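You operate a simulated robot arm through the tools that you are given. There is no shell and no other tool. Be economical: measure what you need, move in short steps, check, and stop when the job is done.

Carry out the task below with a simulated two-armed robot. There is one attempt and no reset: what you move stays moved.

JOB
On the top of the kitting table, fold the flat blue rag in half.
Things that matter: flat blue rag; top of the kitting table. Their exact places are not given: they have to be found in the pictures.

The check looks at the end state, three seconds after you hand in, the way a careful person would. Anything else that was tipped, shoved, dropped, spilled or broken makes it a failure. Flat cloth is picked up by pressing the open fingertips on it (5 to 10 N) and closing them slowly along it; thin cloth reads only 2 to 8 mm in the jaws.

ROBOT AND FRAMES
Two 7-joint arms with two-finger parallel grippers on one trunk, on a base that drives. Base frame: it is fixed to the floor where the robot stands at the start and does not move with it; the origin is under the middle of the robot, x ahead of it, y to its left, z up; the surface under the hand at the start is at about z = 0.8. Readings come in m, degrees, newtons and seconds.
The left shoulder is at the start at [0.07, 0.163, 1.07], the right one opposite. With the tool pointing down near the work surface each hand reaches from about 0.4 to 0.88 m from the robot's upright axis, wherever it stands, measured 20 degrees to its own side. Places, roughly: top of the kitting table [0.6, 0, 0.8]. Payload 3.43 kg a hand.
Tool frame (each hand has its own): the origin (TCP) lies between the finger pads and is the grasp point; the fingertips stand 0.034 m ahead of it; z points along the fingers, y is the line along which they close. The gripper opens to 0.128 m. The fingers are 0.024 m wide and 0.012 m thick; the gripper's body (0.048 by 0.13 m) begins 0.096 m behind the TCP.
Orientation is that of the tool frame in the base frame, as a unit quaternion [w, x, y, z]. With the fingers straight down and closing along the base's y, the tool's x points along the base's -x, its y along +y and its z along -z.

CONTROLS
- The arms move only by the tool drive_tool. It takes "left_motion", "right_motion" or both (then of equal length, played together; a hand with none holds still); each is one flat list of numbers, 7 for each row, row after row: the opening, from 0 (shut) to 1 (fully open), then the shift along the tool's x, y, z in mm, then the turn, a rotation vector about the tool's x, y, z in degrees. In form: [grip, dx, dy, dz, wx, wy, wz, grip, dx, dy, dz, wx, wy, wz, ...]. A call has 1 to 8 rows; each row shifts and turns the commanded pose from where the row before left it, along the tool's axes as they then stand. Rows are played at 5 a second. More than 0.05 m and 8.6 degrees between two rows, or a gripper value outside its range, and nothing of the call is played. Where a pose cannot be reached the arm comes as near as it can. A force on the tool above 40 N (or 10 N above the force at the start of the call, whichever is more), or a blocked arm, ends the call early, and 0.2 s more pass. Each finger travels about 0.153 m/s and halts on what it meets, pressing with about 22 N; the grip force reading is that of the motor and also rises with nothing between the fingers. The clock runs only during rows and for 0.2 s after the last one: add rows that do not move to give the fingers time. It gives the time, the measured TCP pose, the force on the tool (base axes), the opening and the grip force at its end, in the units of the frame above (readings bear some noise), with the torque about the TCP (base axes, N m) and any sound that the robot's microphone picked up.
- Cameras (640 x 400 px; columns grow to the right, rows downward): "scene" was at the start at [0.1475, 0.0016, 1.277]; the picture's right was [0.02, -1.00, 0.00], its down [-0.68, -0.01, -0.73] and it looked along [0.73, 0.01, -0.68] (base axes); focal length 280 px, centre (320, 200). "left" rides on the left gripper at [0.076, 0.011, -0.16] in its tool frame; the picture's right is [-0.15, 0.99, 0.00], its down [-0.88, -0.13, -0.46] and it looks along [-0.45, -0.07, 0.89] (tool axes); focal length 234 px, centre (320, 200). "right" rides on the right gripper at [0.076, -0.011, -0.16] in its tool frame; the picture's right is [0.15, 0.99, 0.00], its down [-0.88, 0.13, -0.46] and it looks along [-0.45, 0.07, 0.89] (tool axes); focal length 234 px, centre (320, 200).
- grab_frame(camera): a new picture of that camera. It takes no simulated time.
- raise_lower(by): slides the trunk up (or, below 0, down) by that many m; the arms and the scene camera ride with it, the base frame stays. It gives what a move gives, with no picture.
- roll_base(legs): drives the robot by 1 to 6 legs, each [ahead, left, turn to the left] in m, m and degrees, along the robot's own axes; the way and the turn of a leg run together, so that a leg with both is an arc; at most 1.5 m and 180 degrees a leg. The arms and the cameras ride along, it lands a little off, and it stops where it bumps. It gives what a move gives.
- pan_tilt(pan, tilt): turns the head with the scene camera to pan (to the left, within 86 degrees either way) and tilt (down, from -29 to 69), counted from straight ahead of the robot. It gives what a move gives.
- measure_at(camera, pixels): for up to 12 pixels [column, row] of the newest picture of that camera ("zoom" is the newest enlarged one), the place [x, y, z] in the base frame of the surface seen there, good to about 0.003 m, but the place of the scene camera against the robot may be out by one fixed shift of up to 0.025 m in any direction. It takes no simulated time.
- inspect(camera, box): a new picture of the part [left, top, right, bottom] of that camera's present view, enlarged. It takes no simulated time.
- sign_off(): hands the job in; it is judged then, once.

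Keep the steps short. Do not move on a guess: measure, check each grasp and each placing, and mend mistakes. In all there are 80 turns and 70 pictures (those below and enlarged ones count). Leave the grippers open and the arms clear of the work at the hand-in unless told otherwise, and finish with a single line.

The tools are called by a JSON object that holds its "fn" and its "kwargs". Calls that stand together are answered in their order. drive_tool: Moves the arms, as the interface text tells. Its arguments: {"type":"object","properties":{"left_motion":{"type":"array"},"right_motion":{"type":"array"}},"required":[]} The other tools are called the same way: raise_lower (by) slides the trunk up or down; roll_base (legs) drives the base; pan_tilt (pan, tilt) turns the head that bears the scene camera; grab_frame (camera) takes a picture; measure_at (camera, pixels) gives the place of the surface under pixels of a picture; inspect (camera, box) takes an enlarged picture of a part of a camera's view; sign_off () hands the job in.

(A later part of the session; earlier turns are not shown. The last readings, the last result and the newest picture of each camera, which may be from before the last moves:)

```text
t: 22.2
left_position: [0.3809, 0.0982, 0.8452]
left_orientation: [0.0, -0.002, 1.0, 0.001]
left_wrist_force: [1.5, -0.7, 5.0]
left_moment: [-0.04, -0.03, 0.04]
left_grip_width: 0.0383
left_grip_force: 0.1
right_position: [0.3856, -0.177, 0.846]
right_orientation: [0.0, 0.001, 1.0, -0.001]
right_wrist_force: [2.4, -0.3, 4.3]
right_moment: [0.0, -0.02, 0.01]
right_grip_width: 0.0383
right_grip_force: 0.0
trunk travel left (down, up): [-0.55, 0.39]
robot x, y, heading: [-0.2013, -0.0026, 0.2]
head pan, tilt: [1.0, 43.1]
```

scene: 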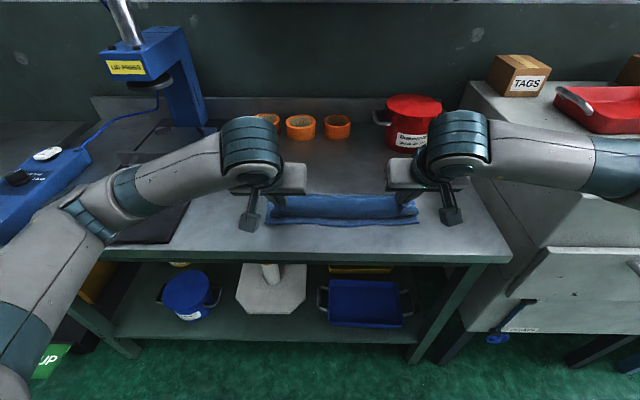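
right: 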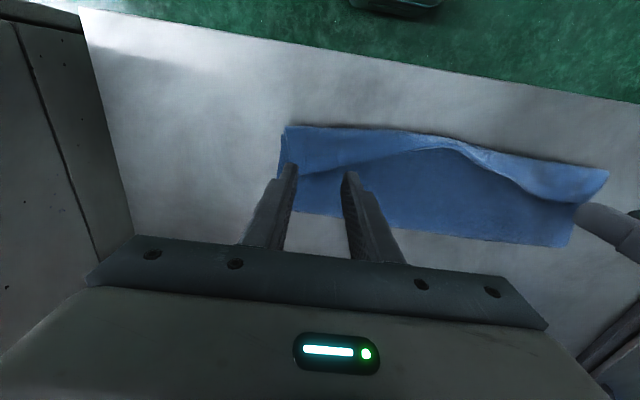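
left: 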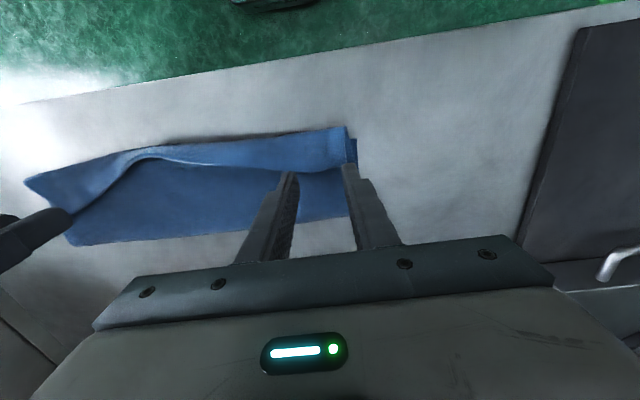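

About 5 N on each hand. I'll close slowly.

{"fn": "drive_tool", "kwargs": {"left_motion": [0.26, 0, 0, 0, 0, 0, 0, 0.21, 0, 0, 0, 0, 0, 0, 0.16, 0, 0, 0, 0, 0, 0, 0.11, 0, 0, 0, 0, 0, 0, 0.06, 0, 0, 0, 0, 0, 0, 0, 0, 0, 0, 0, 0, 0, 0, 0, 0, 0, 0, 0, 0], "right_motion": [0.26, 0, 0, 0, 0, 0, 0, 0.21, 0, 0, 0, 0, 0, 0, 0.16, 0, 0, 0, 0, 0, 0, 0.11, 0, 0, 0, 0, 0, 0, 0.06, 0, 0, 0, 0, 0, 0, 0, 0, 0, 0, 0, 0, 0, 0, 0, 0, 0, 0, 0, 0]}}

{"fn": "inspect", "kwargs": {"camera": "left", "box": [200, 100, 400, 240]}}

{"fn": "inspect", "kwargs": {"camera": "right", "box": [230, 100, 430, 240]}}

```text
t: 23.8
left_position: [0.3793, 0.0977, 0.8443]
left_orientation: [0.001, -0.001, 1.0, 0.0]
left_wrist_force: [1.0, -11.3, 6.7]
left_moment: [-0.34, -0.01, -0.01]
left_grip_width: 0.0105
left_grip_force: 22.9
right_position: [0.3855, -0.177, 0.8456]
right_orientation: [0.0, -0.001, 1.0, 0.001]
right_wrist_force: [-0.7, 10.9, 6.0]
right_moment: [0.38, 0.02, -0.08]
right_grip_width: 0.0077
right_grip_force: 22.5
trunk travel left (down, up): [-0.55, 0.39]
robot x, y, heading: [-0.2015, -0.0009, 0.1]
head pan, tilt: [1.0, 43.1]
```

```text
2.86 times, centred on (300, 170) of left
```

zoom: 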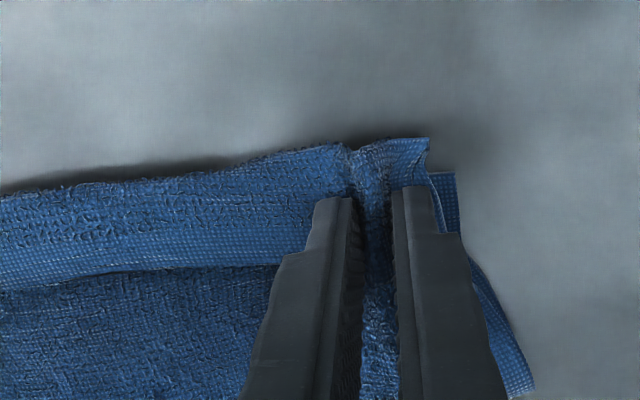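

```text
2.86 times, centred on (330, 170) of right
```

zoom: 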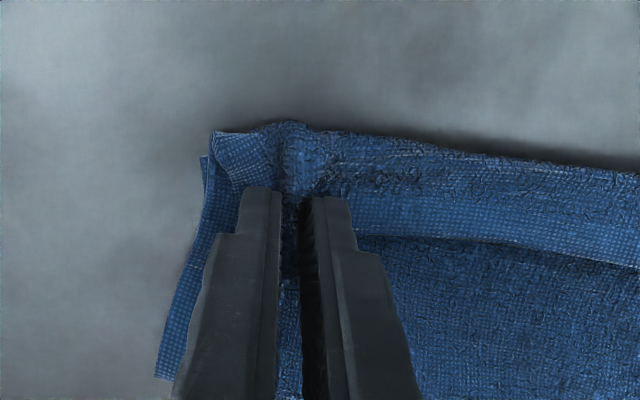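

Widths are 10.5 and 7.7 mm, so two layers are pinched, which isn't what I want. I'll release. Instead I'll slip tilted open fingers under the hem from the far side, like a spatula, and flip the margin toward the robot. The hem will then overhang as a single layer and be easy to regrip and place. First I'll open and rise.

{"fn": "drive_tool", "kwargs": {"left_motion": [0.08, 0, 0, 0, 0, 0, 0, 0.16, 0, 0, 0, 0, 0, 0, 0.24, 0, 0, 0, 0, 0, 0, 0.3, 0, 0, -4, 0, 0, 0, 0.3, 0, 0, -10, 0, 0, 0, 0.4, -20, 0, -25, 0, 0, 0, 0.5, -30, 0, -20, 0, 0, 0, 0.5, 0, 0, 0, 0, 0, 0], "right_motion": [0.08, 0, 0, 0, 0, 0, 0, 0.16, 0, 0, 0, 0, 0, 0, 0.24, 0, 0, 0, 0, 0, 0, 0.3, 0, 0, -4, 0, 0, 0, 0.3, 0, 0, -10, 0, 0, 0, 0.4, -20, 0, -25, 0, 0, 0, 0.5, -30, 0, -20, 0, 0, 0, 0.5, 0, 0, 0, 0, 0, 0]}}

{"fn": "grab_frame", "kwargs": {"camera": "left"}}

{"fn": "grab_frame", "kwargs": {"camera": "right"}}

```text
t: 25.6
left_position: [0.4308, 0.096, 0.9025]
left_orientation: [0.0, -0.001, 1.0, 0.0]
left_wrist_force: [0.3, 0.0, 0.9]
left_moment: [-0.01, -0.01, -0.02]
left_grip_width: 0.064
left_grip_force: 0.1
right_position: [0.4365, -0.1781, 0.904]
right_orientation: [-0.001, -0.001, 1.0, -0.001]
right_wrist_force: [0.4, 0.8, 0.0]
right_moment: [0.0, -0.01, 0.0]
right_grip_width: 0.0639
right_grip_force: 0.0
trunk travel left (down, up): [-0.55, 0.39]
robot x, y, heading: [-0.1983, -0.0018, 0.1]
head pan, tilt: [1.0, 43.1]
```

```text
40 pictures are left
```

left: 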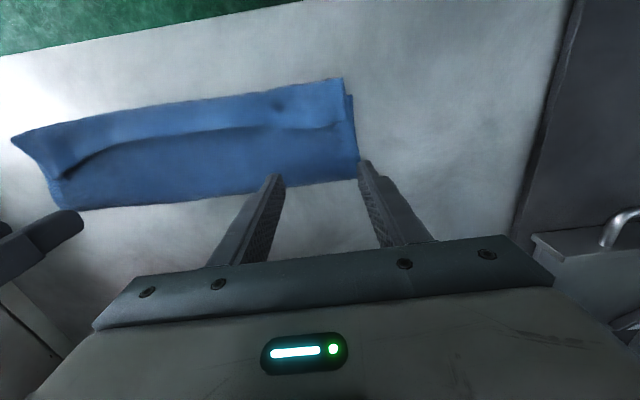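

```text
39 pictures are left
```

right: 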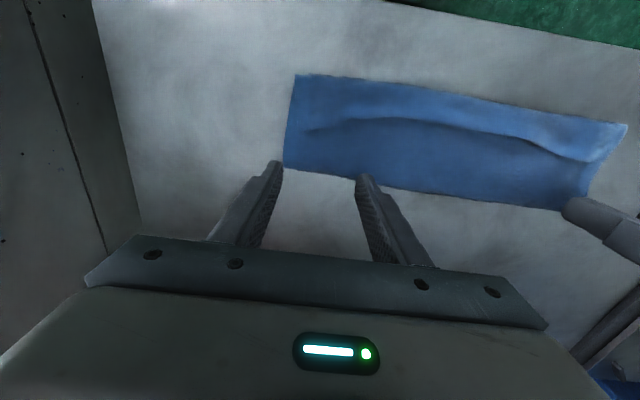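

{"fn": "measure_at", "kwargs": {"camera": "left", "pixels": [[341, 80], [330, 124], [335, 132], [250, 130], [250, 112], [200, 105], [160, 145], [300, 183], [140, 197], [350, 100], [330, 155]]}}

{"fn": "measure_at", "kwargs": {"camera": "right", "pixels": [[297, 77], [310, 130], [340, 122], [400, 118], [400, 100], [480, 130], [285, 163], [400, 185], [330, 80], [292, 110], [310, 145]]}}

{"fn": "inspect", "kwargs": {"camera": "scene", "box": [240, 160, 440, 260]}}

```text
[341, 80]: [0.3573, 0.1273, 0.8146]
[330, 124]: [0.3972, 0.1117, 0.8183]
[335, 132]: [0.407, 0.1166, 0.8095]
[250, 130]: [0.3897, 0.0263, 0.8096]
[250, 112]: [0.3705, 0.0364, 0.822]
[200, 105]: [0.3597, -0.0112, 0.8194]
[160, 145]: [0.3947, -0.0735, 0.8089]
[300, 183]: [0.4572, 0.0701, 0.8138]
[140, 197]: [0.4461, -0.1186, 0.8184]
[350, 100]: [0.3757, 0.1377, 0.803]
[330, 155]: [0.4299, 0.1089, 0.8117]
```

```text
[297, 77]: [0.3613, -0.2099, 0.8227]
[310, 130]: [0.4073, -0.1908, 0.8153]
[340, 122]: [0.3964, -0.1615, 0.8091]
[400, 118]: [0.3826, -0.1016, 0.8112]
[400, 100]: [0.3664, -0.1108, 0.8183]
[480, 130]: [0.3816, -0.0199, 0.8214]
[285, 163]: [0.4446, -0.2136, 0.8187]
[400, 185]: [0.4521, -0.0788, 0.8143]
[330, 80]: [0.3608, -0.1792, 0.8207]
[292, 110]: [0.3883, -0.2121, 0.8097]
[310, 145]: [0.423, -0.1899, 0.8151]
```

```text
3.20 times, centred on (340, 210) of scene
```

zoom: 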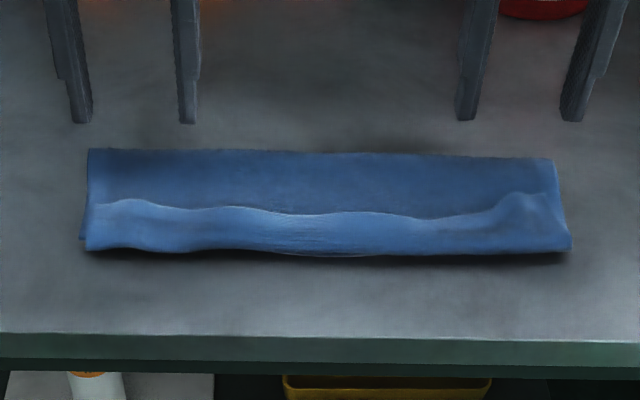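

The hem lies at x ≈ 0.40 at the corners and 0.385 in the middle, and the flap surface beyond it is at z ≈ 0.81. I'll put four spread fingers just beyond the hem, almost touching the flap, and push the hem edge toward the robot so the roll unrolls. First I'll set the opening (85 mm) and position.

{"fn": "drive_tool", "kwargs": {"left_motion": [0.66, 3.5, -14, 15, 0, 0, 0, 0.66, 3.5, -14, 20, 0, 0, 0, 0.66, 0, 0, 15, 0, 0, 0, 0.66, 0, 0, 0, 0, 0, 0], "right_motion": [0.66, 4, 15.5, 16, 0, 0, 0, 0.66, 4, 15.5, 20, 0, 0, 0, 0.66, 0, 0, 15, 0, 0, 0, 0.66, 0, 0, 0, 0, 0, 0]}}

{"fn": "inspect", "kwargs": {"camera": "scene", "box": [240, 160, 440, 260]}}

```text
t: 26.6
left_position: [0.4228, 0.0686, 0.8521]
left_orientation: [0.0, -0.002, 1.0, 0.0]
left_wrist_force: [0.7, 0.5, -0.9]
left_moment: [0.0, 0.0, -0.02]
left_grip_width: 0.0846
left_grip_force: 0.0
right_position: [0.4279, -0.1469, 0.8523]
right_orientation: [-0.001, -0.001, 1.0, -0.001]
right_wrist_force: [-0.3, -0.6, 0.7]
right_moment: [0.02, 0.01, 0.03]
right_grip_width: 0.0846
right_grip_force: 0.0
trunk travel left (down, up): [-0.55, 0.39]
robot x, y, heading: [-0.2013, 0.0016, 0.1]
head pan, tilt: [1.0, 43.1]
```

```text
3.20 times, centred on (340, 210) of scene
```

zoom: 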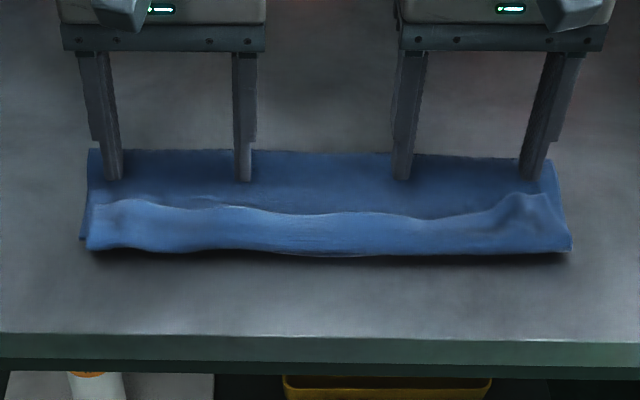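

Well placed. I'll lower until the tips just touch the flap.

{"fn": "drive_tool", "kwargs": {"left_motion": [0.66, 0, 0, 3, 0, 0, 0, 0.66, 0, 0, 3, 0, 0, 0, 0.66, 0, 0, 0, 0, 0, 0], "right_motion": [0.66, 0, 0, 3, 0, 0, 0, 0.66, 0, 0, 3, 0, 0, 0, 0.66, 0, 0, 0, 0, 0, 0]}}

```text
t: 27.4
left_position: [0.4232, 0.0695, 0.8461]
left_orientation: [-0.002, -0.002, 1.0, 0.0]
left_wrist_force: [1.1, -0.7, 0.6]
left_moment: [-0.01, -0.01, 0.0]
left_grip_width: 0.0848
left_grip_force: 0.0
right_position: [0.4276, -0.1475, 0.8456]
right_orientation: [-0.001, 0.0, 1.0, -0.001]
right_wrist_force: [-0.1, -0.6, -0.1]
right_moment: [0.03, -0.02, -0.01]
right_grip_width: 0.0845
right_grip_force: 0.1
trunk travel left (down, up): [-0.55, 0.39]
robot x, y, heading: [-0.199, 0.0016, 0.1]
head pan, tilt: [1.0, 43.1]
```

I'll go down 1.5 mm more and sweep toward the robot in 8 mm rows, 48 mm in all, then look.

{"fn": "drive_tool", "kwargs": {"left_motion": [0.66, 0, 0, 1.5, 0, 0, 0, 0.66, 8, 0, 0, 0, 0, 0, 0.66, 8, 0, 0, 0, 0, 0, 0.66, 8, 0, 0, 0, 0, 0, 0.66, 8, 0, 0, 0, 0, 0, 0.66, 8, 0, 0, 0, 0, 0, 0.66, 8, 0, 0, 0, 0, 0], "right_motion": [0.66, 0, 0, 1.5, 0, 0, 0, 0.66, 8, 0, 0, 0, 0, 0, 0.66, 8, 0, 0, 0, 0, 0, 0.66, 8, 0, 0, 0, 0, 0, 0.66, 8, 0, 0, 0, 0, 0, 0.66, 8, 0, 0, 0, 0, 0, 0.66, 8, 0, 0, 0, 0, 0]}}

{"fn": "inspect", "kwargs": {"camera": "scene", "box": [240, 160, 440, 260]}}

{"fn": "grab_frame", "kwargs": {"camera": "left"}}

```text
t: 29.0
left_position: [0.376, 0.0699, 0.8452]
left_orientation: [-0.001, -0.002, 1.0, 0.0]
left_wrist_force: [0.8, 0.8, 0.4]
left_moment: [0.03, -0.01, 0.01]
left_grip_width: 0.0846
left_grip_force: 0.0
right_position: [0.3797, -0.1463, 0.845]
right_orientation: [-0.002, -0.001, 1.0, -0.001]
right_wrist_force: [-0.5, 0.2, -0.3]
right_moment: [0.05, -0.04, -0.04]
right_grip_width: 0.0845
right_grip_force: 0.0
trunk travel left (down, up): [-0.55, 0.39]
robot x, y, heading: [-0.1996, 0.0014, 0.0]
head pan, tilt: [1.0, 43.1]
```

```text
3.20 times, centred on (340, 210) of scene
```

zoom: 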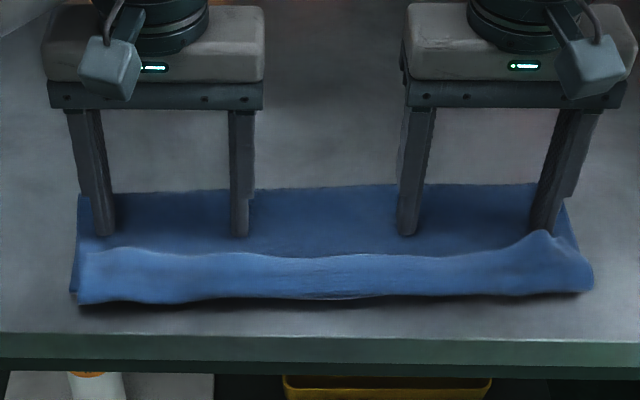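

```text
35 pictures are left
```

left: 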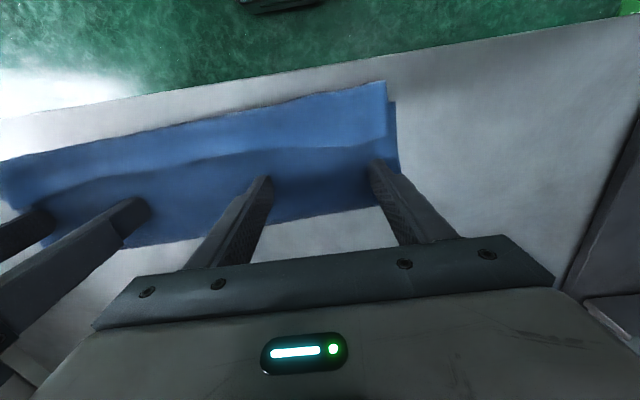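

The whole rag slid about 45 mm toward the robot without unrolling, as it slides easily. I'll press lightly with all four fingertips and drag it back +x by about 60 mm, to have room before the table edge. First I'll press.

{"fn": "drive_tool", "kwargs": {"left_motion": [0.66, 0, 0, 2, 0, 0, 0, 0.66, 0, 0, 2, 0, 0, 0, 0.66, 0, 0, 0, 0, 0, 0], "right_motion": [0.66, 0, 0, 2, 0, 0, 0, 0.66, 0, 0, 2, 0, 0, 0, 0.66, 0, 0, 0, 0, 0, 0]}}

```text
t: 29.8
left_position: [0.3746, 0.0693, 0.842]
left_orientation: [0.0, -0.002, 1.0, 0.0]
left_wrist_force: [0.6, 0.2, 4.2]
left_moment: [0.07, -0.01, 0.04]
left_grip_width: 0.0846
left_grip_force: 0.1
right_position: [0.3793, -0.1465, 0.8408]
right_orientation: [-0.001, 0.001, 1.0, -0.001]
right_wrist_force: [0.5, 0.1, 3.3]
right_moment: [-0.01, 0.01, -0.02]
right_grip_width: 0.0845
right_grip_force: 0.0
trunk travel left (down, up): [-0.55, 0.39]
robot x, y, heading: [-0.2016, 0.002, 0.1]
head pan, tilt: [1.0, 43.1]
```

Both hands press at about 4 N. I'll drag away from the robot, 70 mm over 7 rows.

{"fn": "drive_tool", "kwargs": {"left_motion": [0.66, -10, 0, 0, 0, 0, 0, 0.66, -10, 0, 0, 0, 0, 0, 0.66, -10, 0, 0, 0, 0, 0, 0.66, -10, 0, 0, 0, 0, 0, 0.66, -10, 0, 0, 0, 0, 0, 0.66, -10, 0, 0, 0, 0, 0, 0.66, -10, 0, 0, 0, 0, 0], "right_motion": [0.66, -10, 0, 0, 0, 0, 0, 0.66, -10, 0, 0, 0, 0, 0, 0.66, -10, 0, 0, 0, 0, 0, 0.66, -10, 0, 0, 0, 0, 0, 0.66, -10, 0, 0, 0, 0, 0, 0.66, -10, 0, 0, 0, 0, 0, 0.66, -10, 0, 0, 0, 0, 0]}}

{"fn": "inspect", "kwargs": {"camera": "scene", "box": [240, 150, 440, 260]}}

```text
t: 31.4
left_position: [0.4464, 0.0689, 0.8405]
left_orientation: [0.0, -0.003, 1.0, 0.0]
left_wrist_force: [-1.7, 0.6, 3.9]
left_moment: [0.0, 0.07, -0.02]
left_grip_width: 0.0846
left_grip_force: 0.1
right_position: [0.4497, -0.1465, 0.8415]
right_orientation: [0.0, 0.0, 1.0, -0.001]
right_wrist_force: [-1.3, 0.0, 5.3]
right_moment: [-0.03, 0.05, 0.0]
right_grip_width: 0.0845
right_grip_force: 0.0
trunk travel left (down, up): [-0.55, 0.39]
robot x, y, heading: [-0.2007, 0.0005, 0.0]
head pan, tilt: [1.0, 43.1]
```

```text
3.20 times, centred on (340, 205) of scene
```

zoom: 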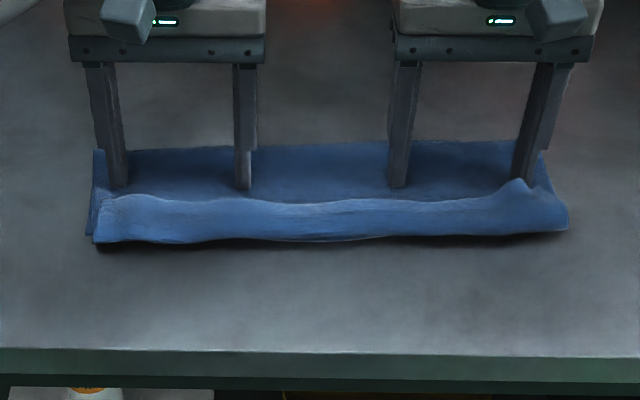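

The rag moved back with the hands. I'll measure where it is now.

{"fn": "measure_at", "kwargs": {"camera": "zoom", "pixels": [[190, 150], [320, 147], [460, 143], [320, 200], [150, 192], [470, 195], [150, 242], [320, 242], [470, 236], [97, 155], [90, 232], [320, 355]]}}

```text
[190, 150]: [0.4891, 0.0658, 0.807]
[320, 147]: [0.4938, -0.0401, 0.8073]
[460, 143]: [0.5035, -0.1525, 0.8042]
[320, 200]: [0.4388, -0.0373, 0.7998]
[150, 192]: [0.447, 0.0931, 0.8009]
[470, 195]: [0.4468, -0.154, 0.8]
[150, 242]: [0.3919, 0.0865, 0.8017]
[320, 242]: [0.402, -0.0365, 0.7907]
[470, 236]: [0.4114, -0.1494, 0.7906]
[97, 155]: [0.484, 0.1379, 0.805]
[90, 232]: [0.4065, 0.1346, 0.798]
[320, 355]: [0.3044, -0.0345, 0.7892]
```

The fold line is now at x ≈ 0.48, the hem at about 0.43 and the roll's near side at about 0.39. The left hand will hold the flap down harder while the right fingers rise to just touching and push the right half of the hem toward the robot.

{"fn": "drive_tool", "kwargs": {"left_motion": [0.66, 0, 0, 2, 0, 0, 0, 0.66, 0, 0, 0, 0, 0, 0, 0.66, 0, 0, 0, 0, 0, 0, 0.66, 0, 0, 0, 0, 0, 0, 0.66, 0, 0, 0, 0, 0, 0, 0.66, 0, 0, 0, 0, 0, 0], "right_motion": [0.66, 0, 0, -4, 0, 0, 0, 0.66, 8, 0, 0, 0, 0, 0, 0.66, 8, 0, 0, 0, 0, 0, 0.66, 8, 0, 0, 0, 0, 0, 0.66, 8, 0, 0, 0, 0, 0, 0.66, 8, 0, 0, 0, 0, 0]}}

{"fn": "inspect", "kwargs": {"camera": "scene", "box": [240, 150, 440, 260]}}

```text
t: 32.8
left_position: [0.4462, 0.0693, 0.8393]
left_orientation: [0.002, -0.003, 1.0, 0.0]
left_wrist_force: [1.5, -0.1, 12.0]
left_moment: [0.03, -0.08, -0.03]
left_grip_width: 0.0845
left_grip_force: 0.1
right_position: [0.4087, -0.1475, 0.846]
right_orientation: [-0.001, -0.001, 1.0, -0.001]
right_wrist_force: [0.0, -0.5, 0.4]
right_moment: [0.04, 0.04, 0.03]
right_grip_width: 0.0843
right_grip_force: 0.1
trunk travel left (down, up): [-0.55, 0.39]
robot x, y, heading: [-0.1995, -0.0001, 0.2]
head pan, tilt: [1.0, 43.1]
```

```text
3.20 times, centred on (340, 205) of scene
```

zoom: 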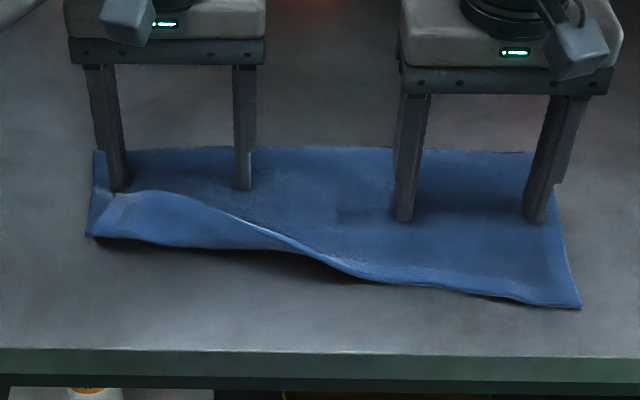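

The right half unrolled completely. Now the right hand presses to hold while the left eases up, before the left sweep.

{"fn": "drive_tool", "kwargs": {"left_motion": [0.66, 0, 0, 0, 0, 0, 0, 0.66, 0, 0, 0, 0, 0, 0, 0.66, 0, 0, 0, 0, 0, 0, 0.66, 0, 0, -3, 0, 0, 0, 0.66, 0, 0, -3, 0, 0, 0], "right_motion": [0.66, 0, 0, 2, 0, 0, 0, 0.66, 0, 0, 2, 0, 0, 0, 0.66, 0, 0, 2, 0, 0, 0, 0.66, 0, 0, 0.5, 0, 0, 0, 0.66, 0, 0, 0, 0, 0, 0]}}

```text
t: 34.0
left_position: [0.4456, 0.0704, 0.8444]
left_orientation: [0.0, -0.002, 1.0, 0.0]
left_wrist_force: [-0.3, -0.3, -0.1]
left_moment: [0.0, 0.04, 0.0]
left_grip_width: 0.0845
left_grip_force: 0.0
right_position: [0.4096, -0.1467, 0.839]
right_orientation: [0.0, 0.0, 1.0, 0.0]
right_wrist_force: [-1.9, -2.4, 15.8]
right_moment: [-0.11, 0.05, 0.03]
right_grip_width: 0.0843
right_grip_force: 0.0
trunk travel left (down, up): [-0.55, 0.39]
robot x, y, heading: [-0.1999, -0.0011, -0.1]
head pan, tilt: [1.0, 43.1]
```

The right holds at 16 N and the left is just off the flap. I'll sweep the left toward the robot.

{"fn": "drive_tool", "kwargs": {"left_motion": [0.66, 8, 0, 0, 0, 0, 0, 0.66, 8, 0, 0, 0, 0, 0, 0.66, 8, 0, 0, 0, 0, 0, 0.66, 8, 0, 0, 0, 0, 0, 0.66, 8, 0, 0, 0, 0, 0, 0.66, 0, 0, 0, 0, 0, 0]}}

{"fn": "inspect", "kwargs": {"camera": "scene", "box": [240, 150, 440, 260]}}

```text
t: 35.4
left_position: [0.4044, 0.0684, 0.8468]
left_orientation: [0.0, -0.002, 1.0, 0.0]
left_wrist_force: [-0.3, -0.1, 0.6]
left_moment: [0.01, 0.0, 0.0]
left_grip_width: 0.0846
left_grip_force: 0.2
right_position: [0.409, -0.1467, 0.8382]
right_orientation: [0.0, 0.0, 1.0, -0.001]
right_wrist_force: [-0.5, -2.8, 20.3]
right_moment: [-0.06, -0.04, 0.03]
right_grip_width: 0.0842
right_grip_force: 0.1
trunk travel left (down, up): [-0.55, 0.39]
robot x, y, heading: [-0.1944, 0.0015, -0.1]
head pan, tilt: [1.0, 43.1]
```

```text
3.20 times, centred on (340, 205) of scene
```

zoom: 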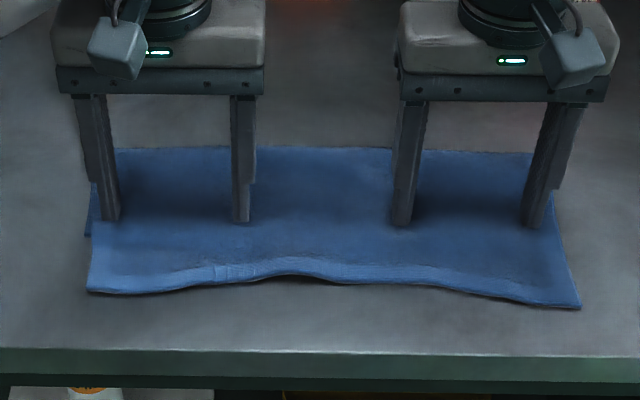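

The flap is now fully unrolled and flat. I'll lift both hands clear and measure how the layers line up.

{"fn": "drive_tool", "kwargs": {"left_motion": [0.66, 0, 0, -5, 0, 0, 0, 0.66, 0, 0, -25, 0, 0, 0, 0.66, -20, 15, -30, 0, 0, 0, 0.66, -20, 15, -30, 0, 0, 0, 0.66, 0, 0, 0, 0, 0, 0], "right_motion": [0.66, 0, 0, -5, 0, 0, 0, 0.66, 0, 0, -25, 0, 0, 0, 0.66, -20, -15, -30, 0, 0, 0, 0.66, -20, -15, -30, 0, 0, 0, 0.66, 0, 0, 0, 0, 0, 0]}}

{"fn": "inspect", "kwargs": {"camera": "scene", "box": [240, 150, 440, 260]}}

{"fn": "grab_frame", "kwargs": {"camera": "left"}}

{"fn": "grab_frame", "kwargs": {"camera": "right"}}

```text
t: 36.6
left_position: [0.4457, 0.0993, 0.934]
left_orientation: [-0.001, -0.002, 1.0, 0.0]
left_wrist_force: [-0.9, 0.5, 0.1]
left_moment: [-0.01, -0.01, -0.04]
left_grip_width: 0.0848
left_grip_force: 0.0
right_position: [0.4506, -0.1763, 0.9273]
right_orientation: [-0.002, -0.001, 1.0, -0.001]
right_wrist_force: [0.3, 0.3, 1.1]
right_moment: [-0.01, 0.01, 0.01]
right_grip_width: 0.0847
right_grip_force: 0.0
trunk travel left (down, up): [-0.55, 0.39]
robot x, y, heading: [-0.1983, -0.0019, 0.1]
head pan, tilt: [1.0, 43.1]
```

```text
3.20 times, centred on (340, 205) of scene
```

zoom: 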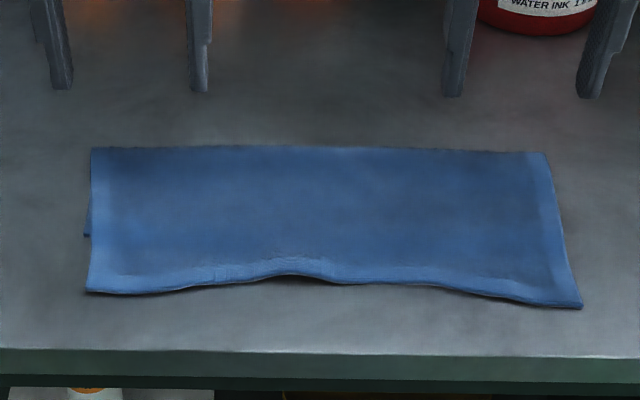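

```text
30 pictures are left
```

left: 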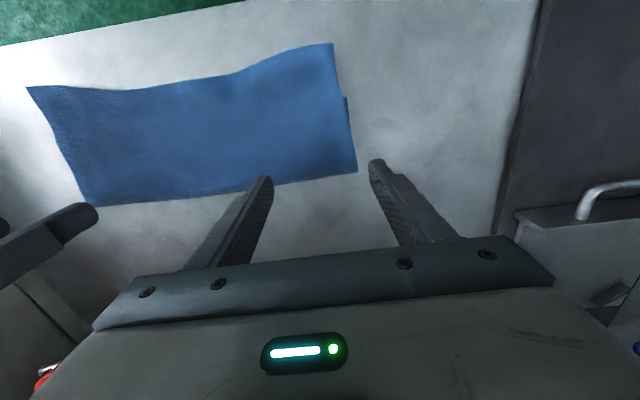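

```text
29 pictures are left
```

right: 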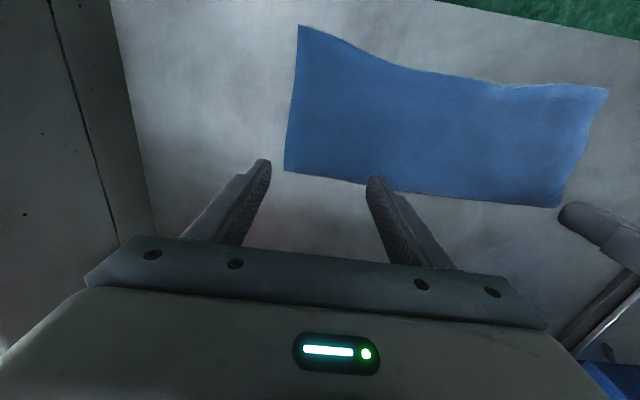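

{"fn": "measure_at", "kwargs": {"camera": "left", "pixels": [[331, 45], [343, 100], [346, 97], [355, 170], [260, 66], [180, 85], [200, 190], [90, 203]]}}

{"fn": "measure_at", "kwargs": {"camera": "right", "pixels": [[300, 27], [287, 168], [400, 67], [500, 85], [604, 91], [555, 204], [400, 190], [345, 46]]}}

```text
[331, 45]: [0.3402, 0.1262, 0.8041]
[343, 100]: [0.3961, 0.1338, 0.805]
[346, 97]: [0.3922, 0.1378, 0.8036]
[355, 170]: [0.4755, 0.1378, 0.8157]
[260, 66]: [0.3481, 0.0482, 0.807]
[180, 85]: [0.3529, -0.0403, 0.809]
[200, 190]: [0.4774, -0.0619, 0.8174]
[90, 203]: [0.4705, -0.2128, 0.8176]
```

```text
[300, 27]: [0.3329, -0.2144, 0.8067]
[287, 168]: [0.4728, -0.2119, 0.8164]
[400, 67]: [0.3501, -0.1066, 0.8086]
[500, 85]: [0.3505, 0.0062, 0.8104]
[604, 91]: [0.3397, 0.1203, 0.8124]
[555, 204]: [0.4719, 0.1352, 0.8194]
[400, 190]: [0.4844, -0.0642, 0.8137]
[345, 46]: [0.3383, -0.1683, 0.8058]
```

The flap overshoots. Its hem is at x ≈ 0.340 (left) and 0.333 (right), while the lower layer's edge is at about 0.39 (left corner). I'll regrip the overhanging hem, where it is a single layer on the table. Then I'll lift it so the fold line settles further out and lay it on the lower edge. First I'll hover over the overhang.

{"fn": "drive_tool", "kwargs": {"left_motion": [0.5, 30.6, -3, 24.7, 0, 0, 0, 0.3, 30.6, -3, 24.7, 0, 0, 0, 0.3, 30.6, -3, 24.7, 0, 0, 0, 0.3, 0, 0, 0, 0, 0, 0], "right_motion": [0.5, 34.5, -0.6, 22.4, 0, 0, 0, 0.3, 34.5, -0.6, 22.4, 0, 0, 0, 0.3, 34.5, -0.6, 22.4, 0, 0, 0, 0.3, 0, 0, 0, 0, 0, 0]}}

{"fn": "grab_frame", "kwargs": {"camera": "left"}}

{"fn": "grab_frame", "kwargs": {"camera": "right"}}

```text
t: 37.6
left_position: [0.354, 0.0895, 0.8607]
left_orientation: [-0.001, -0.002, 1.0, 0.0]
left_wrist_force: [0.4, 0.3, 0.5]
left_moment: [0.0, 0.03, -0.01]
left_grip_width: 0.0386
left_grip_force: 0.1
right_position: [0.3479, -0.1774, 0.8616]
right_orientation: [-0.002, 0.0, 1.0, 0.0]
right_wrist_force: [0.7, 0.5, 0.4]
right_moment: [0.0, 0.03, -0.01]
right_grip_width: 0.0381
right_grip_force: 0.0
trunk travel left (down, up): [-0.55, 0.39]
robot x, y, heading: [-0.1984, 0.0016, 0.2]
head pan, tilt: [1.0, 43.1]
```

```text
28 pictures are left
```

left: 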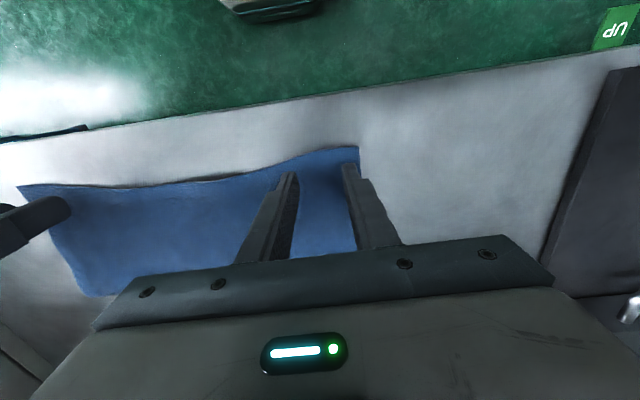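

```text
27 pictures are left
```

right: 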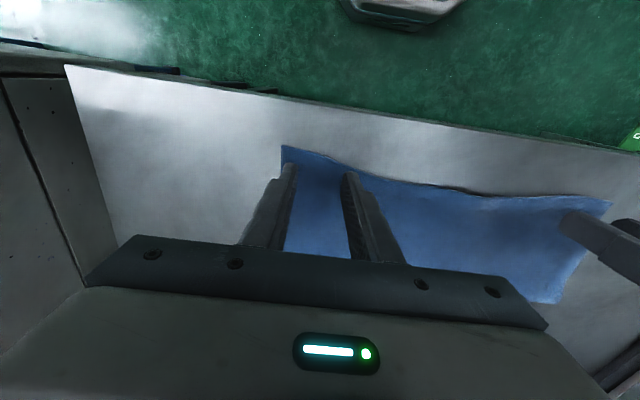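

Both jaws are just inside the hem corners. I'll descend to about 3 mm above, then 4 mm more in 2 mm rows.

{"fn": "drive_tool", "kwargs": {"left_motion": [0.3, 0, 0, 16, 0, 0, 0, 0.3, 0, 0, 2, 0, 0, 0, 0.3, 0, 0, 2, 0, 0, 0, 0.3, 0, 0, 1, 0, 0, 0, 0.3, 0, 0, 0, 0, 0, 0], "right_motion": [0.3, 0, 0, 17, 0, 0, 0, 0.3, 0, 0, 2, 0, 0, 0, 0.3, 0, 0, 2, 0, 0, 0, 0.3, 0, 0, 1, 0, 0, 0, 0.3, 0, 0, 0, 0, 0, 0]}}

```text
t: 38.8
left_position: [0.3544, 0.0898, 0.84]
left_orientation: [-0.001, -0.002, 1.0, 0.0]
left_wrist_force: [-0.6, 0.2, 0.3]
left_moment: [-0.02, 0.01, 0.05]
left_grip_width: 0.0382
left_grip_force: 0.0
right_position: [0.347, -0.1775, 0.8381]
right_orientation: [-0.001, 0.0, 1.0, -0.001]
right_wrist_force: [-0.8, 0.3, 1.5]
right_moment: [-0.01, -0.01, 0.02]
right_grip_width: 0.0386
right_grip_force: 0.0
trunk travel left (down, up): [-0.55, 0.39]
robot x, y, heading: [-0.1976, -0.0011, 0.1]
head pan, tilt: [1.0, 43.1]
```

{"fn": "drive_tool", "kwargs": {"left_motion": [0.3, 0, 0, 2, 0, 0, 0, 0.3, 0, 0, 1.5, 0, 0, 0, 0.3, 0, 0, 0, 0, 0, 0], "right_motion": [0.3, 0, 0, 1, 0, 0, 0, 0.3, 0, 0, 1, 0, 0, 0, 0.3, 0, 0, 0, 0, 0, 0]}}

```text
t: 39.6
left_position: [0.3552, 0.0903, 0.838]
left_orientation: [0.001, -0.001, 1.0, 0.0]
left_wrist_force: [1.9, 0.6, 9.3]
left_moment: [0.05, -0.05, -0.07]
left_grip_width: 0.0385
left_grip_force: 0.1
right_position: [0.3468, -0.1779, 0.8373]
right_orientation: [0.0, -0.001, 1.0, -0.001]
right_wrist_force: [1.3, -1.1, 3.2]
right_moment: [-0.03, -0.06, -0.01]
right_grip_width: 0.0385
right_grip_force: 0.0
trunk travel left (down, up): [-0.55, 0.39]
robot x, y, heading: [-0.2003, -0.0001, 0.2]
head pan, tilt: [1.0, 43.1]
```

Left is at 9 N and right at 3 N. I'll ease the left up 0.5 mm, press the right 1 mm more, and close slowly.

{"fn": "drive_tool", "kwargs": {"left_motion": [0.3, 0, 0, -0.5, 0, 0, 0, 0.26, 0, 0, 0, 0, 0, 0, 0.21, 0, 0, 0, 0, 0, 0, 0.16, 0, 0, 0, 0, 0, 0, 0.11, 0, 0, 0, 0, 0, 0, 0.06, 0, 0, 0, 0, 0, 0, 0, 0, 0, 0, 0, 0, 0, 0, 0, 0, 0, 0, 0, 0], "right_motion": [0.3, 0, 0, 1, 0, 0, 0, 0.26, 0, 0, 0, 0, 0, 0, 0.21, 0, 0, 0, 0, 0, 0, 0.16, 0, 0, 0, 0, 0, 0, 0.11, 0, 0, 0, 0, 0, 0, 0.06, 0, 0, 0, 0, 0, 0, 0, 0, 0, 0, 0, 0, 0, 0, 0, 0, 0, 0, 0, 0]}}

```text
t: 41.4
left_position: [0.3527, 0.0897, 0.8369]
left_orientation: [0.001, -0.001, 1.0, 0.001]
left_wrist_force: [0.3, -5.5, 6.3]
left_moment: [-0.16, 0.01, -0.04]
left_grip_width: 0.004
left_grip_force: 22.4
right_position: [0.3458, -0.1787, 0.8374]
right_orientation: [-0.001, -0.001, 1.0, -0.002]
right_wrist_force: [-0.1, 5.0, 11.4]
right_moment: [0.19, -0.02, 0.05]
right_grip_width: 0.0079
right_grip_force: 21.8
trunk travel left (down, up): [-0.55, 0.39]
robot x, y, heading: [-0.1974, -0.0004, 0.2]
head pan, tilt: [1.0, 43.1]
```

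The left holds a single layer (4 mm). The right reads 8 mm and may include another layer, so I'll lift 15 mm and look.

{"fn": "drive_tool", "kwargs": {"left_motion": [0, -2, -1, -7, 0, 0, 0, 0, -2, 0, -8, 0, 0, 0, 0, 0, 0, 0, 0, 0, 0], "right_motion": [0, -2, 1, -7, 0, 0, 0, 0, -2, 0, -8, 0, 0, 0, 0, 0, 0, 0, 0, 0, 0]}}

{"fn": "inspect", "kwargs": {"camera": "right", "box": [230, 100, 430, 240]}}

{"fn": "inspect", "kwargs": {"camera": "scene", "box": [240, 150, 440, 270]}}

```text
t: 42.2
left_position: [0.3584, 0.0893, 0.852]
left_orientation: [-0.001, -0.001, 1.0, 0.0]
left_wrist_force: [-1.1, -3.3, -0.7]
left_moment: [-0.12, 0.01, -0.01]
left_grip_width: 0.0043
left_grip_force: 21.9
right_position: [0.3515, -0.1783, 0.8512]
right_orientation: [-0.002, 0.0, 1.0, 0.0]
right_wrist_force: [-0.2, 4.4, -0.1]
right_moment: [0.17, -0.02, -0.02]
right_grip_width: 0.0081
right_grip_force: 21.1
trunk travel left (down, up): [-0.55, 0.39]
robot x, y, heading: [-0.199, 0.0037, 0.0]
head pan, tilt: [1.0, 43.1]
```

```text
2.86 times, centred on (330, 170) of right
```

zoom: 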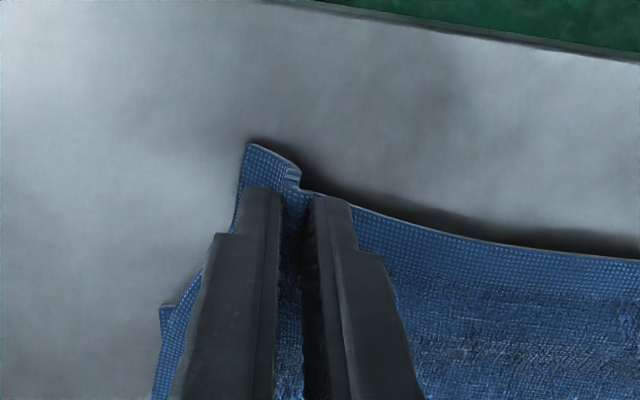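

```text
3.20 times, centred on (340, 210) of scene
```

zoom: 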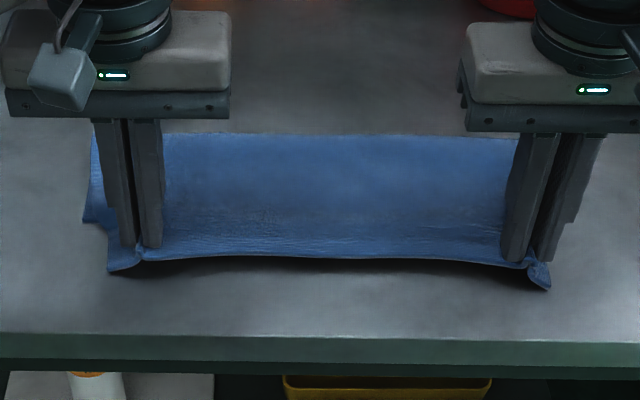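

The right bundle looks like one sheet with a small crease at the hem. The lower layer's corner lies separately behind. I'll lift up and forward so the flap stands and the fold line can settle.

{"fn": "drive_tool", "kwargs": {"left_motion": [0, -12, 0, -24, 0, 0, 0, 0, -17, 0, -23, 0, 0, 0, 0, -20, 0, -20, 0, 0, 0, 0, -25, 0, -16, 0, 0, 0, 0, 0, 0, 0, 0, 0, 0], "right_motion": [0, -12, 0, -24, 0, 0, 0, 0, -17, 0, -23, 0, 0, 0, 0, -20, 0, -20, 0, 0, 0, 0, -25, 0, -16, 0, 0, 0, 0, 0, 0, 0, 0, 0, 0]}}

{"fn": "grab_frame", "kwargs": {"camera": "right"}}

{"fn": "inspect", "kwargs": {"camera": "scene", "box": [240, 130, 440, 250]}}

```text
t: 43.4
left_position: [0.4328, 0.0891, 0.9333]
left_orientation: [0.0, -0.001, 1.0, 0.0]
left_wrist_force: [-0.1, -4.0, 0.3]
left_moment: [-0.1, 0.01, -0.02]
left_grip_width: 0.0042
left_grip_force: 21.8
right_position: [0.425, -0.1768, 0.9346]
right_orientation: [-0.001, 0.0, 1.0, 0.0]
right_wrist_force: [-0.4, 2.7, -1.1]
right_moment: [0.13, -0.02, 0.06]
right_grip_width: 0.0079
right_grip_force: 22.0
trunk travel left (down, up): [-0.55, 0.39]
robot x, y, heading: [-0.1997, 0.0016, 0.1]
head pan, tilt: [1.0, 43.1]
```

```text
24 pictures are left
```

right: 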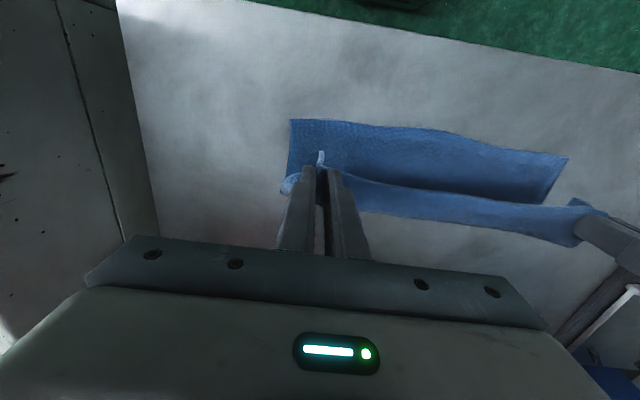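

```text
3.20 times, centred on (340, 190) of scene
```

zoom: 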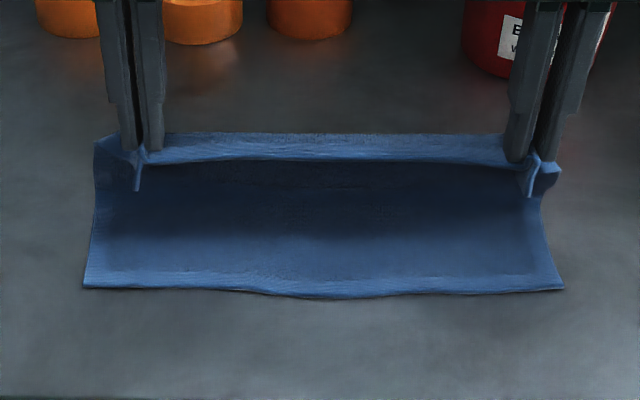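

Both hold only the flap, and the lower layer lies flat. I'll measure its near edge.

{"fn": "measure_at", "kwargs": {"camera": "zoom", "pixels": [[88, 283], [200, 286], [320, 295], [440, 289], [558, 286], [320, 240], [320, 200]]}}

{"fn": "measure_at", "kwargs": {"camera": "right", "pixels": [[294, 122], [420, 130], [564, 160]]}}

```text
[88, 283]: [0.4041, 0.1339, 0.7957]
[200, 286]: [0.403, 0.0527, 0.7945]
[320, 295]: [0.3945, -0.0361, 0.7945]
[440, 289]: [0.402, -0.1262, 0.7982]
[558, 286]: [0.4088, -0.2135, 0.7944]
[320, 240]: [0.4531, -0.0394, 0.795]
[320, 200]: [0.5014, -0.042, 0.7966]
```

```text
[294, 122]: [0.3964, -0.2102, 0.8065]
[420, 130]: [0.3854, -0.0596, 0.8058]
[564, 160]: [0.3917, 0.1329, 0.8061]
```

The lower edge is at x ≈ 0.391 (left), 0.385 (middle) and 0.397 (right), so the fold should sit near 0.51. I'll swing the flap up past vertical so the fold line settles there. Then it comes down on an arc to just above the lower edge, with the left hand 6 mm outward to square the corner.

{"fn": "drive_tool", "kwargs": {"left_motion": [0, -27, 2, -7, 0, 0, 0, 0, -33, 2, -3, 0, 0, 0, 0, 0, 0, 0, 0, 0, 0, 0, 35, 2, 12, 0, 0, 0, 0, 28.5, 0, 24, 0, 0, 0, 0, 18.5, 0, 32, 0, 0, 0, 0, 6, 0, 20, 0, 0, 0, 0, 0, 0, 0, 0, 0, 0], "right_motion": [0, -35, 0, -6, 0, 0, 0, 0, -39, 0, -2, 0, 0, 0, 0, 0, 0, 0, 0, 0, 0, 0, 35, 0, 12, 0, 0, 0, 0, 28.5, 0, 24, 0, 0, 0, 0, 18.5, 0, 32, 0, 0, 0, 0, 6, 0, 20, 0, 0, 0, 0, 0, 0, 0, 0, 0, 0]}}

{"fn": "inspect", "kwargs": {"camera": "scene", "box": [240, 130, 440, 250]}}

{"fn": "grab_frame", "kwargs": {"camera": "left"}}

```text
t: 45.2
left_position: [0.4045, 0.094, 0.8562]
left_orientation: [0.0, -0.002, 1.0, 0.0]
left_wrist_force: [-0.4, -9.7, 0.1]
left_moment: [-0.32, -0.04, -0.05]
left_grip_width: 0.0037
left_grip_force: 22.1
right_position: [0.4113, -0.1776, 0.8533]
right_orientation: [-0.001, -0.001, 1.0, -0.001]
right_wrist_force: [-0.6, 8.9, 0.4]
right_moment: [0.29, 0.0, 0.08]
right_grip_width: 0.0082
right_grip_force: 22.1
trunk travel left (down, up): [-0.55, 0.39]
robot x, y, heading: [-0.1974, 0.0008, 0.1]
head pan, tilt: [1.0, 43.1]
```

```text
3.20 times, centred on (340, 190) of scene
```

zoom: 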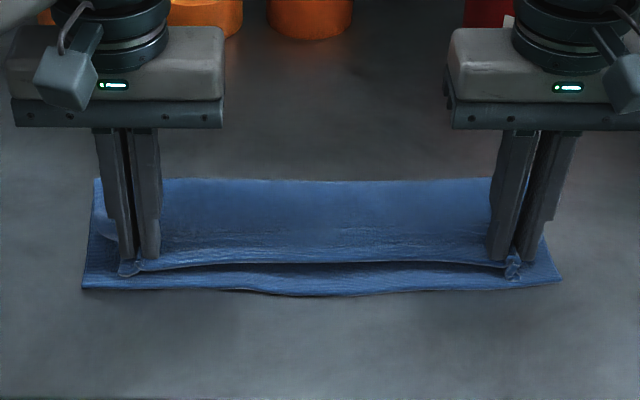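

```text
21 pictures are left
```

left: 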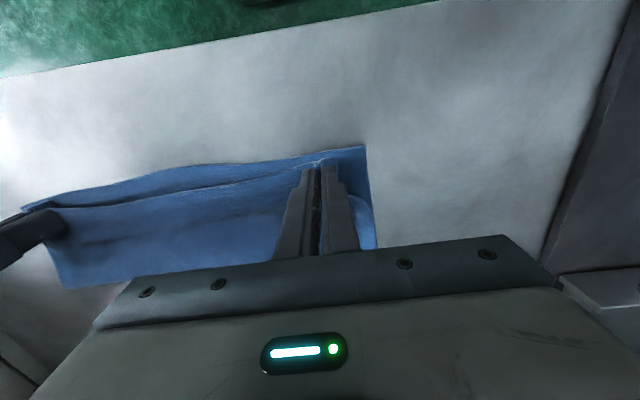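

Very well aligned. I'll lower the last few millimetres until light contact, then measure the hem against the lower edge before releasing.

{"fn": "drive_tool", "kwargs": {"left_motion": [0, 0, 0, 5, 0, 0, 0, 0, 0, 0, 5, 0, 0, 0, 0, 0, 0, 2, 0, 0, 0, 0, 0, 0, 0, 0, 0, 0], "right_motion": [0, 0, 0, 4, 0, 0, 0, 0, 0, 0, 3, 0, 0, 0, 0, 0, 0, 2, 0, 0, 0, 0, 0, 0, 0, 0, 0, 0]}}

{"fn": "inspect", "kwargs": {"camera": "scene", "box": [240, 130, 440, 250]}}

```text
t: 46.2
left_position: [0.4049, 0.0955, 0.8451]
left_orientation: [0.001, -0.002, 1.0, 0.0]
left_wrist_force: [0.2, -9.7, 1.0]
left_moment: [-0.28, 0.01, -0.05]
left_grip_width: 0.0041
left_grip_force: 22.3
right_position: [0.4102, -0.1778, 0.8453]
right_orientation: [-0.001, -0.001, 1.0, -0.002]
right_wrist_force: [-1.1, 9.6, 1.0]
right_moment: [0.34, 0.01, 0.05]
right_grip_width: 0.0085
right_grip_force: 21.9
trunk travel left (down, up): [-0.55, 0.39]
robot x, y, heading: [-0.1975, -0.0008, 0.3]
head pan, tilt: [1.0, 43.1]
```

```text
3.20 times, centred on (340, 190) of scene
```

zoom: 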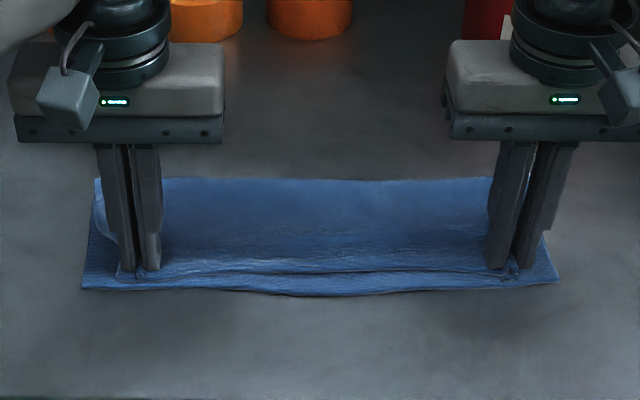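

{"fn": "measure_at", "kwargs": {"camera": "zoom", "pixels": [[320, 268], [220, 272], [430, 266], [320, 293], [125, 282], [512, 280], [320, 182], [180, 180], [480, 180]]}}

```text
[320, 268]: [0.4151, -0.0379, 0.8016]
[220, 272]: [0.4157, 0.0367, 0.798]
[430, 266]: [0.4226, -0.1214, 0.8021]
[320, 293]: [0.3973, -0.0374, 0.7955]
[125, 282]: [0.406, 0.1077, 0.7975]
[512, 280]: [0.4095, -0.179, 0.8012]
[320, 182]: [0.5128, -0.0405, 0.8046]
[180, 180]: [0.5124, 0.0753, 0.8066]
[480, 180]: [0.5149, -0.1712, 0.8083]
```

The corners are aligned within a few millimetres and the middle is about 15 mm short. I'll shift 4 mm toward the robot, then open slowly so the puckers spread.

{"fn": "drive_tool", "kwargs": {"left_motion": [0, 4, 0, 0, 0, 0, 0, 0.06, 0, 0, 1, 0, 0, 0, 0.12, 0, 0, 0, 0, 0, 0, 0.2, 0, 0, 0, 0, 0, 0, 0.3, 0, 0, 0, 0, 0, 0, 0.3, 0, 0, -5, 0, 0, 0, 0.3, 0, 0, -20, 0, 0, 0, 0.3, 0, 0, -30, 0, 0, 0], "right_motion": [0, 4, 0, 0, 0, 0, 0, 0.06, 0, 0, 1, 0, 0, 0, 0.12, 0, 0, 0, 0, 0, 0, 0.2, 0, 0, 0, 0, 0, 0, 0.3, 0, 0, 0, 0, 0, 0, 0.3, 0, 0, -5, 0, 0, 0, 0.3, 0, 0, -20, 0, 0, 0, 0.3, 0, 0, -30, 0, 0, 0]}}

{"fn": "inspect", "kwargs": {"camera": "scene", "box": [240, 130, 440, 250]}}

{"fn": "grab_frame", "kwargs": {"camera": "right"}}

```text
t: 48.0
left_position: [0.3991, 0.0951, 0.8996]
left_orientation: [0.0, 0.0, 1.0, 0.0]
left_wrist_force: [-0.5, -0.8, 0.1]
left_moment: [0.02, 0.0, -0.02]
left_grip_width: 0.0383
left_grip_force: 0.0
right_position: [0.4069, -0.1782, 0.9]
right_orientation: [-0.001, 0.0, 1.0, -0.001]
right_wrist_force: [-0.4, -0.1, -0.7]
right_moment: [0.0, -0.05, 0.02]
right_grip_width: 0.0385
right_grip_force: 0.1
trunk travel left (down, up): [-0.55, 0.39]
robot x, y, heading: [-0.2014, -0.0004, 0.2]
head pan, tilt: [1.0, 43.1]
```

```text
3.20 times, centred on (340, 190) of scene
```

zoom: 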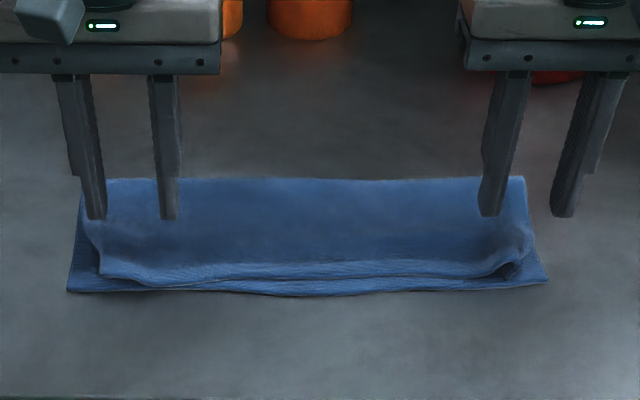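

```text
18 pictures are left
```

right: 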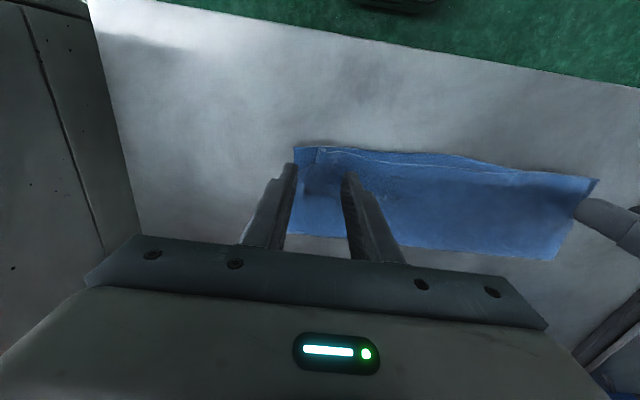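

Released. I'll move the hands up and away for a clear look.

{"fn": "drive_tool", "kwargs": {"left_motion": [0.3, -20, 30, -20, 0, 0, 0, 0.3, -20, 30, -20, 0, 0, 0, 0.3, 0, 0, 0, 0, 0, 0], "right_motion": [0.3, -20, -30, -20, 0, 0, 0, 0.3, -20, -30, -20, 0, 0, 0, 0.3, 0, 0, 0, 0, 0, 0]}}

{"fn": "inspect", "kwargs": {"camera": "scene", "box": [250, 170, 420, 240]}}

{"fn": "inspect", "kwargs": {"camera": "right", "box": [250, 60, 530, 220]}}

```text
t: 48.8
left_position: [0.4406, 0.1558, 0.9391]
left_orientation: [0.0, -0.002, 1.0, 0.0]
left_wrist_force: [-0.6, 0.2, -0.9]
left_moment: [0.02, -0.05, 0.0]
left_grip_width: 0.0386
left_grip_force: 0.2
right_position: [0.447, -0.2383, 0.9398]
right_orientation: [-0.002, 0.0, 1.0, -0.001]
right_wrist_force: [-0.1, 1.1, 0.0]
right_moment: [-0.02, 0.03, 0.03]
right_grip_width: 0.0383
right_grip_force: 0.1
trunk travel left (down, up): [-0.55, 0.39]
robot x, y, heading: [-0.1977, -0.0022, 0.1]
head pan, tilt: [1.0, 43.1]
```

```text
3.76 times, centred on (335, 205) of scene
```

zoom: 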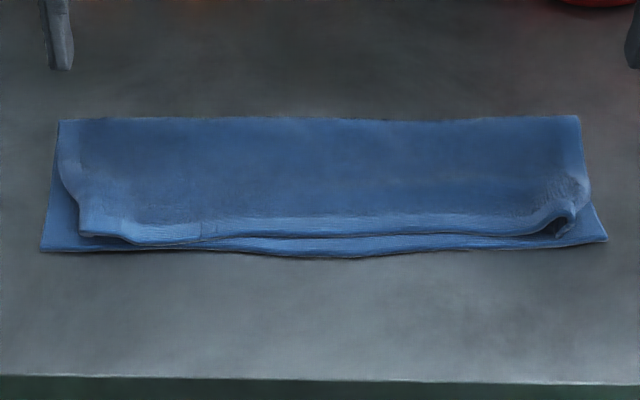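

```text
2.29 times, centred on (390, 140) of right
```

zoom: 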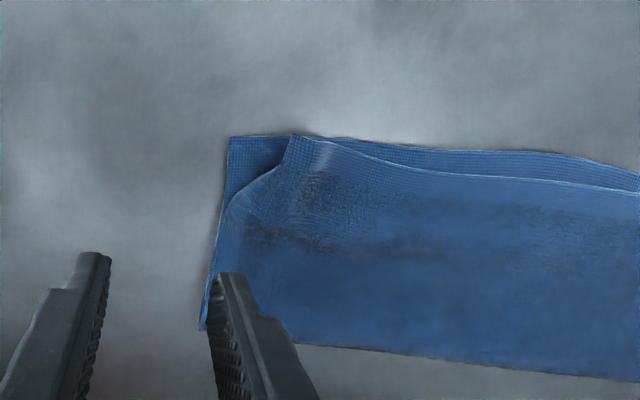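

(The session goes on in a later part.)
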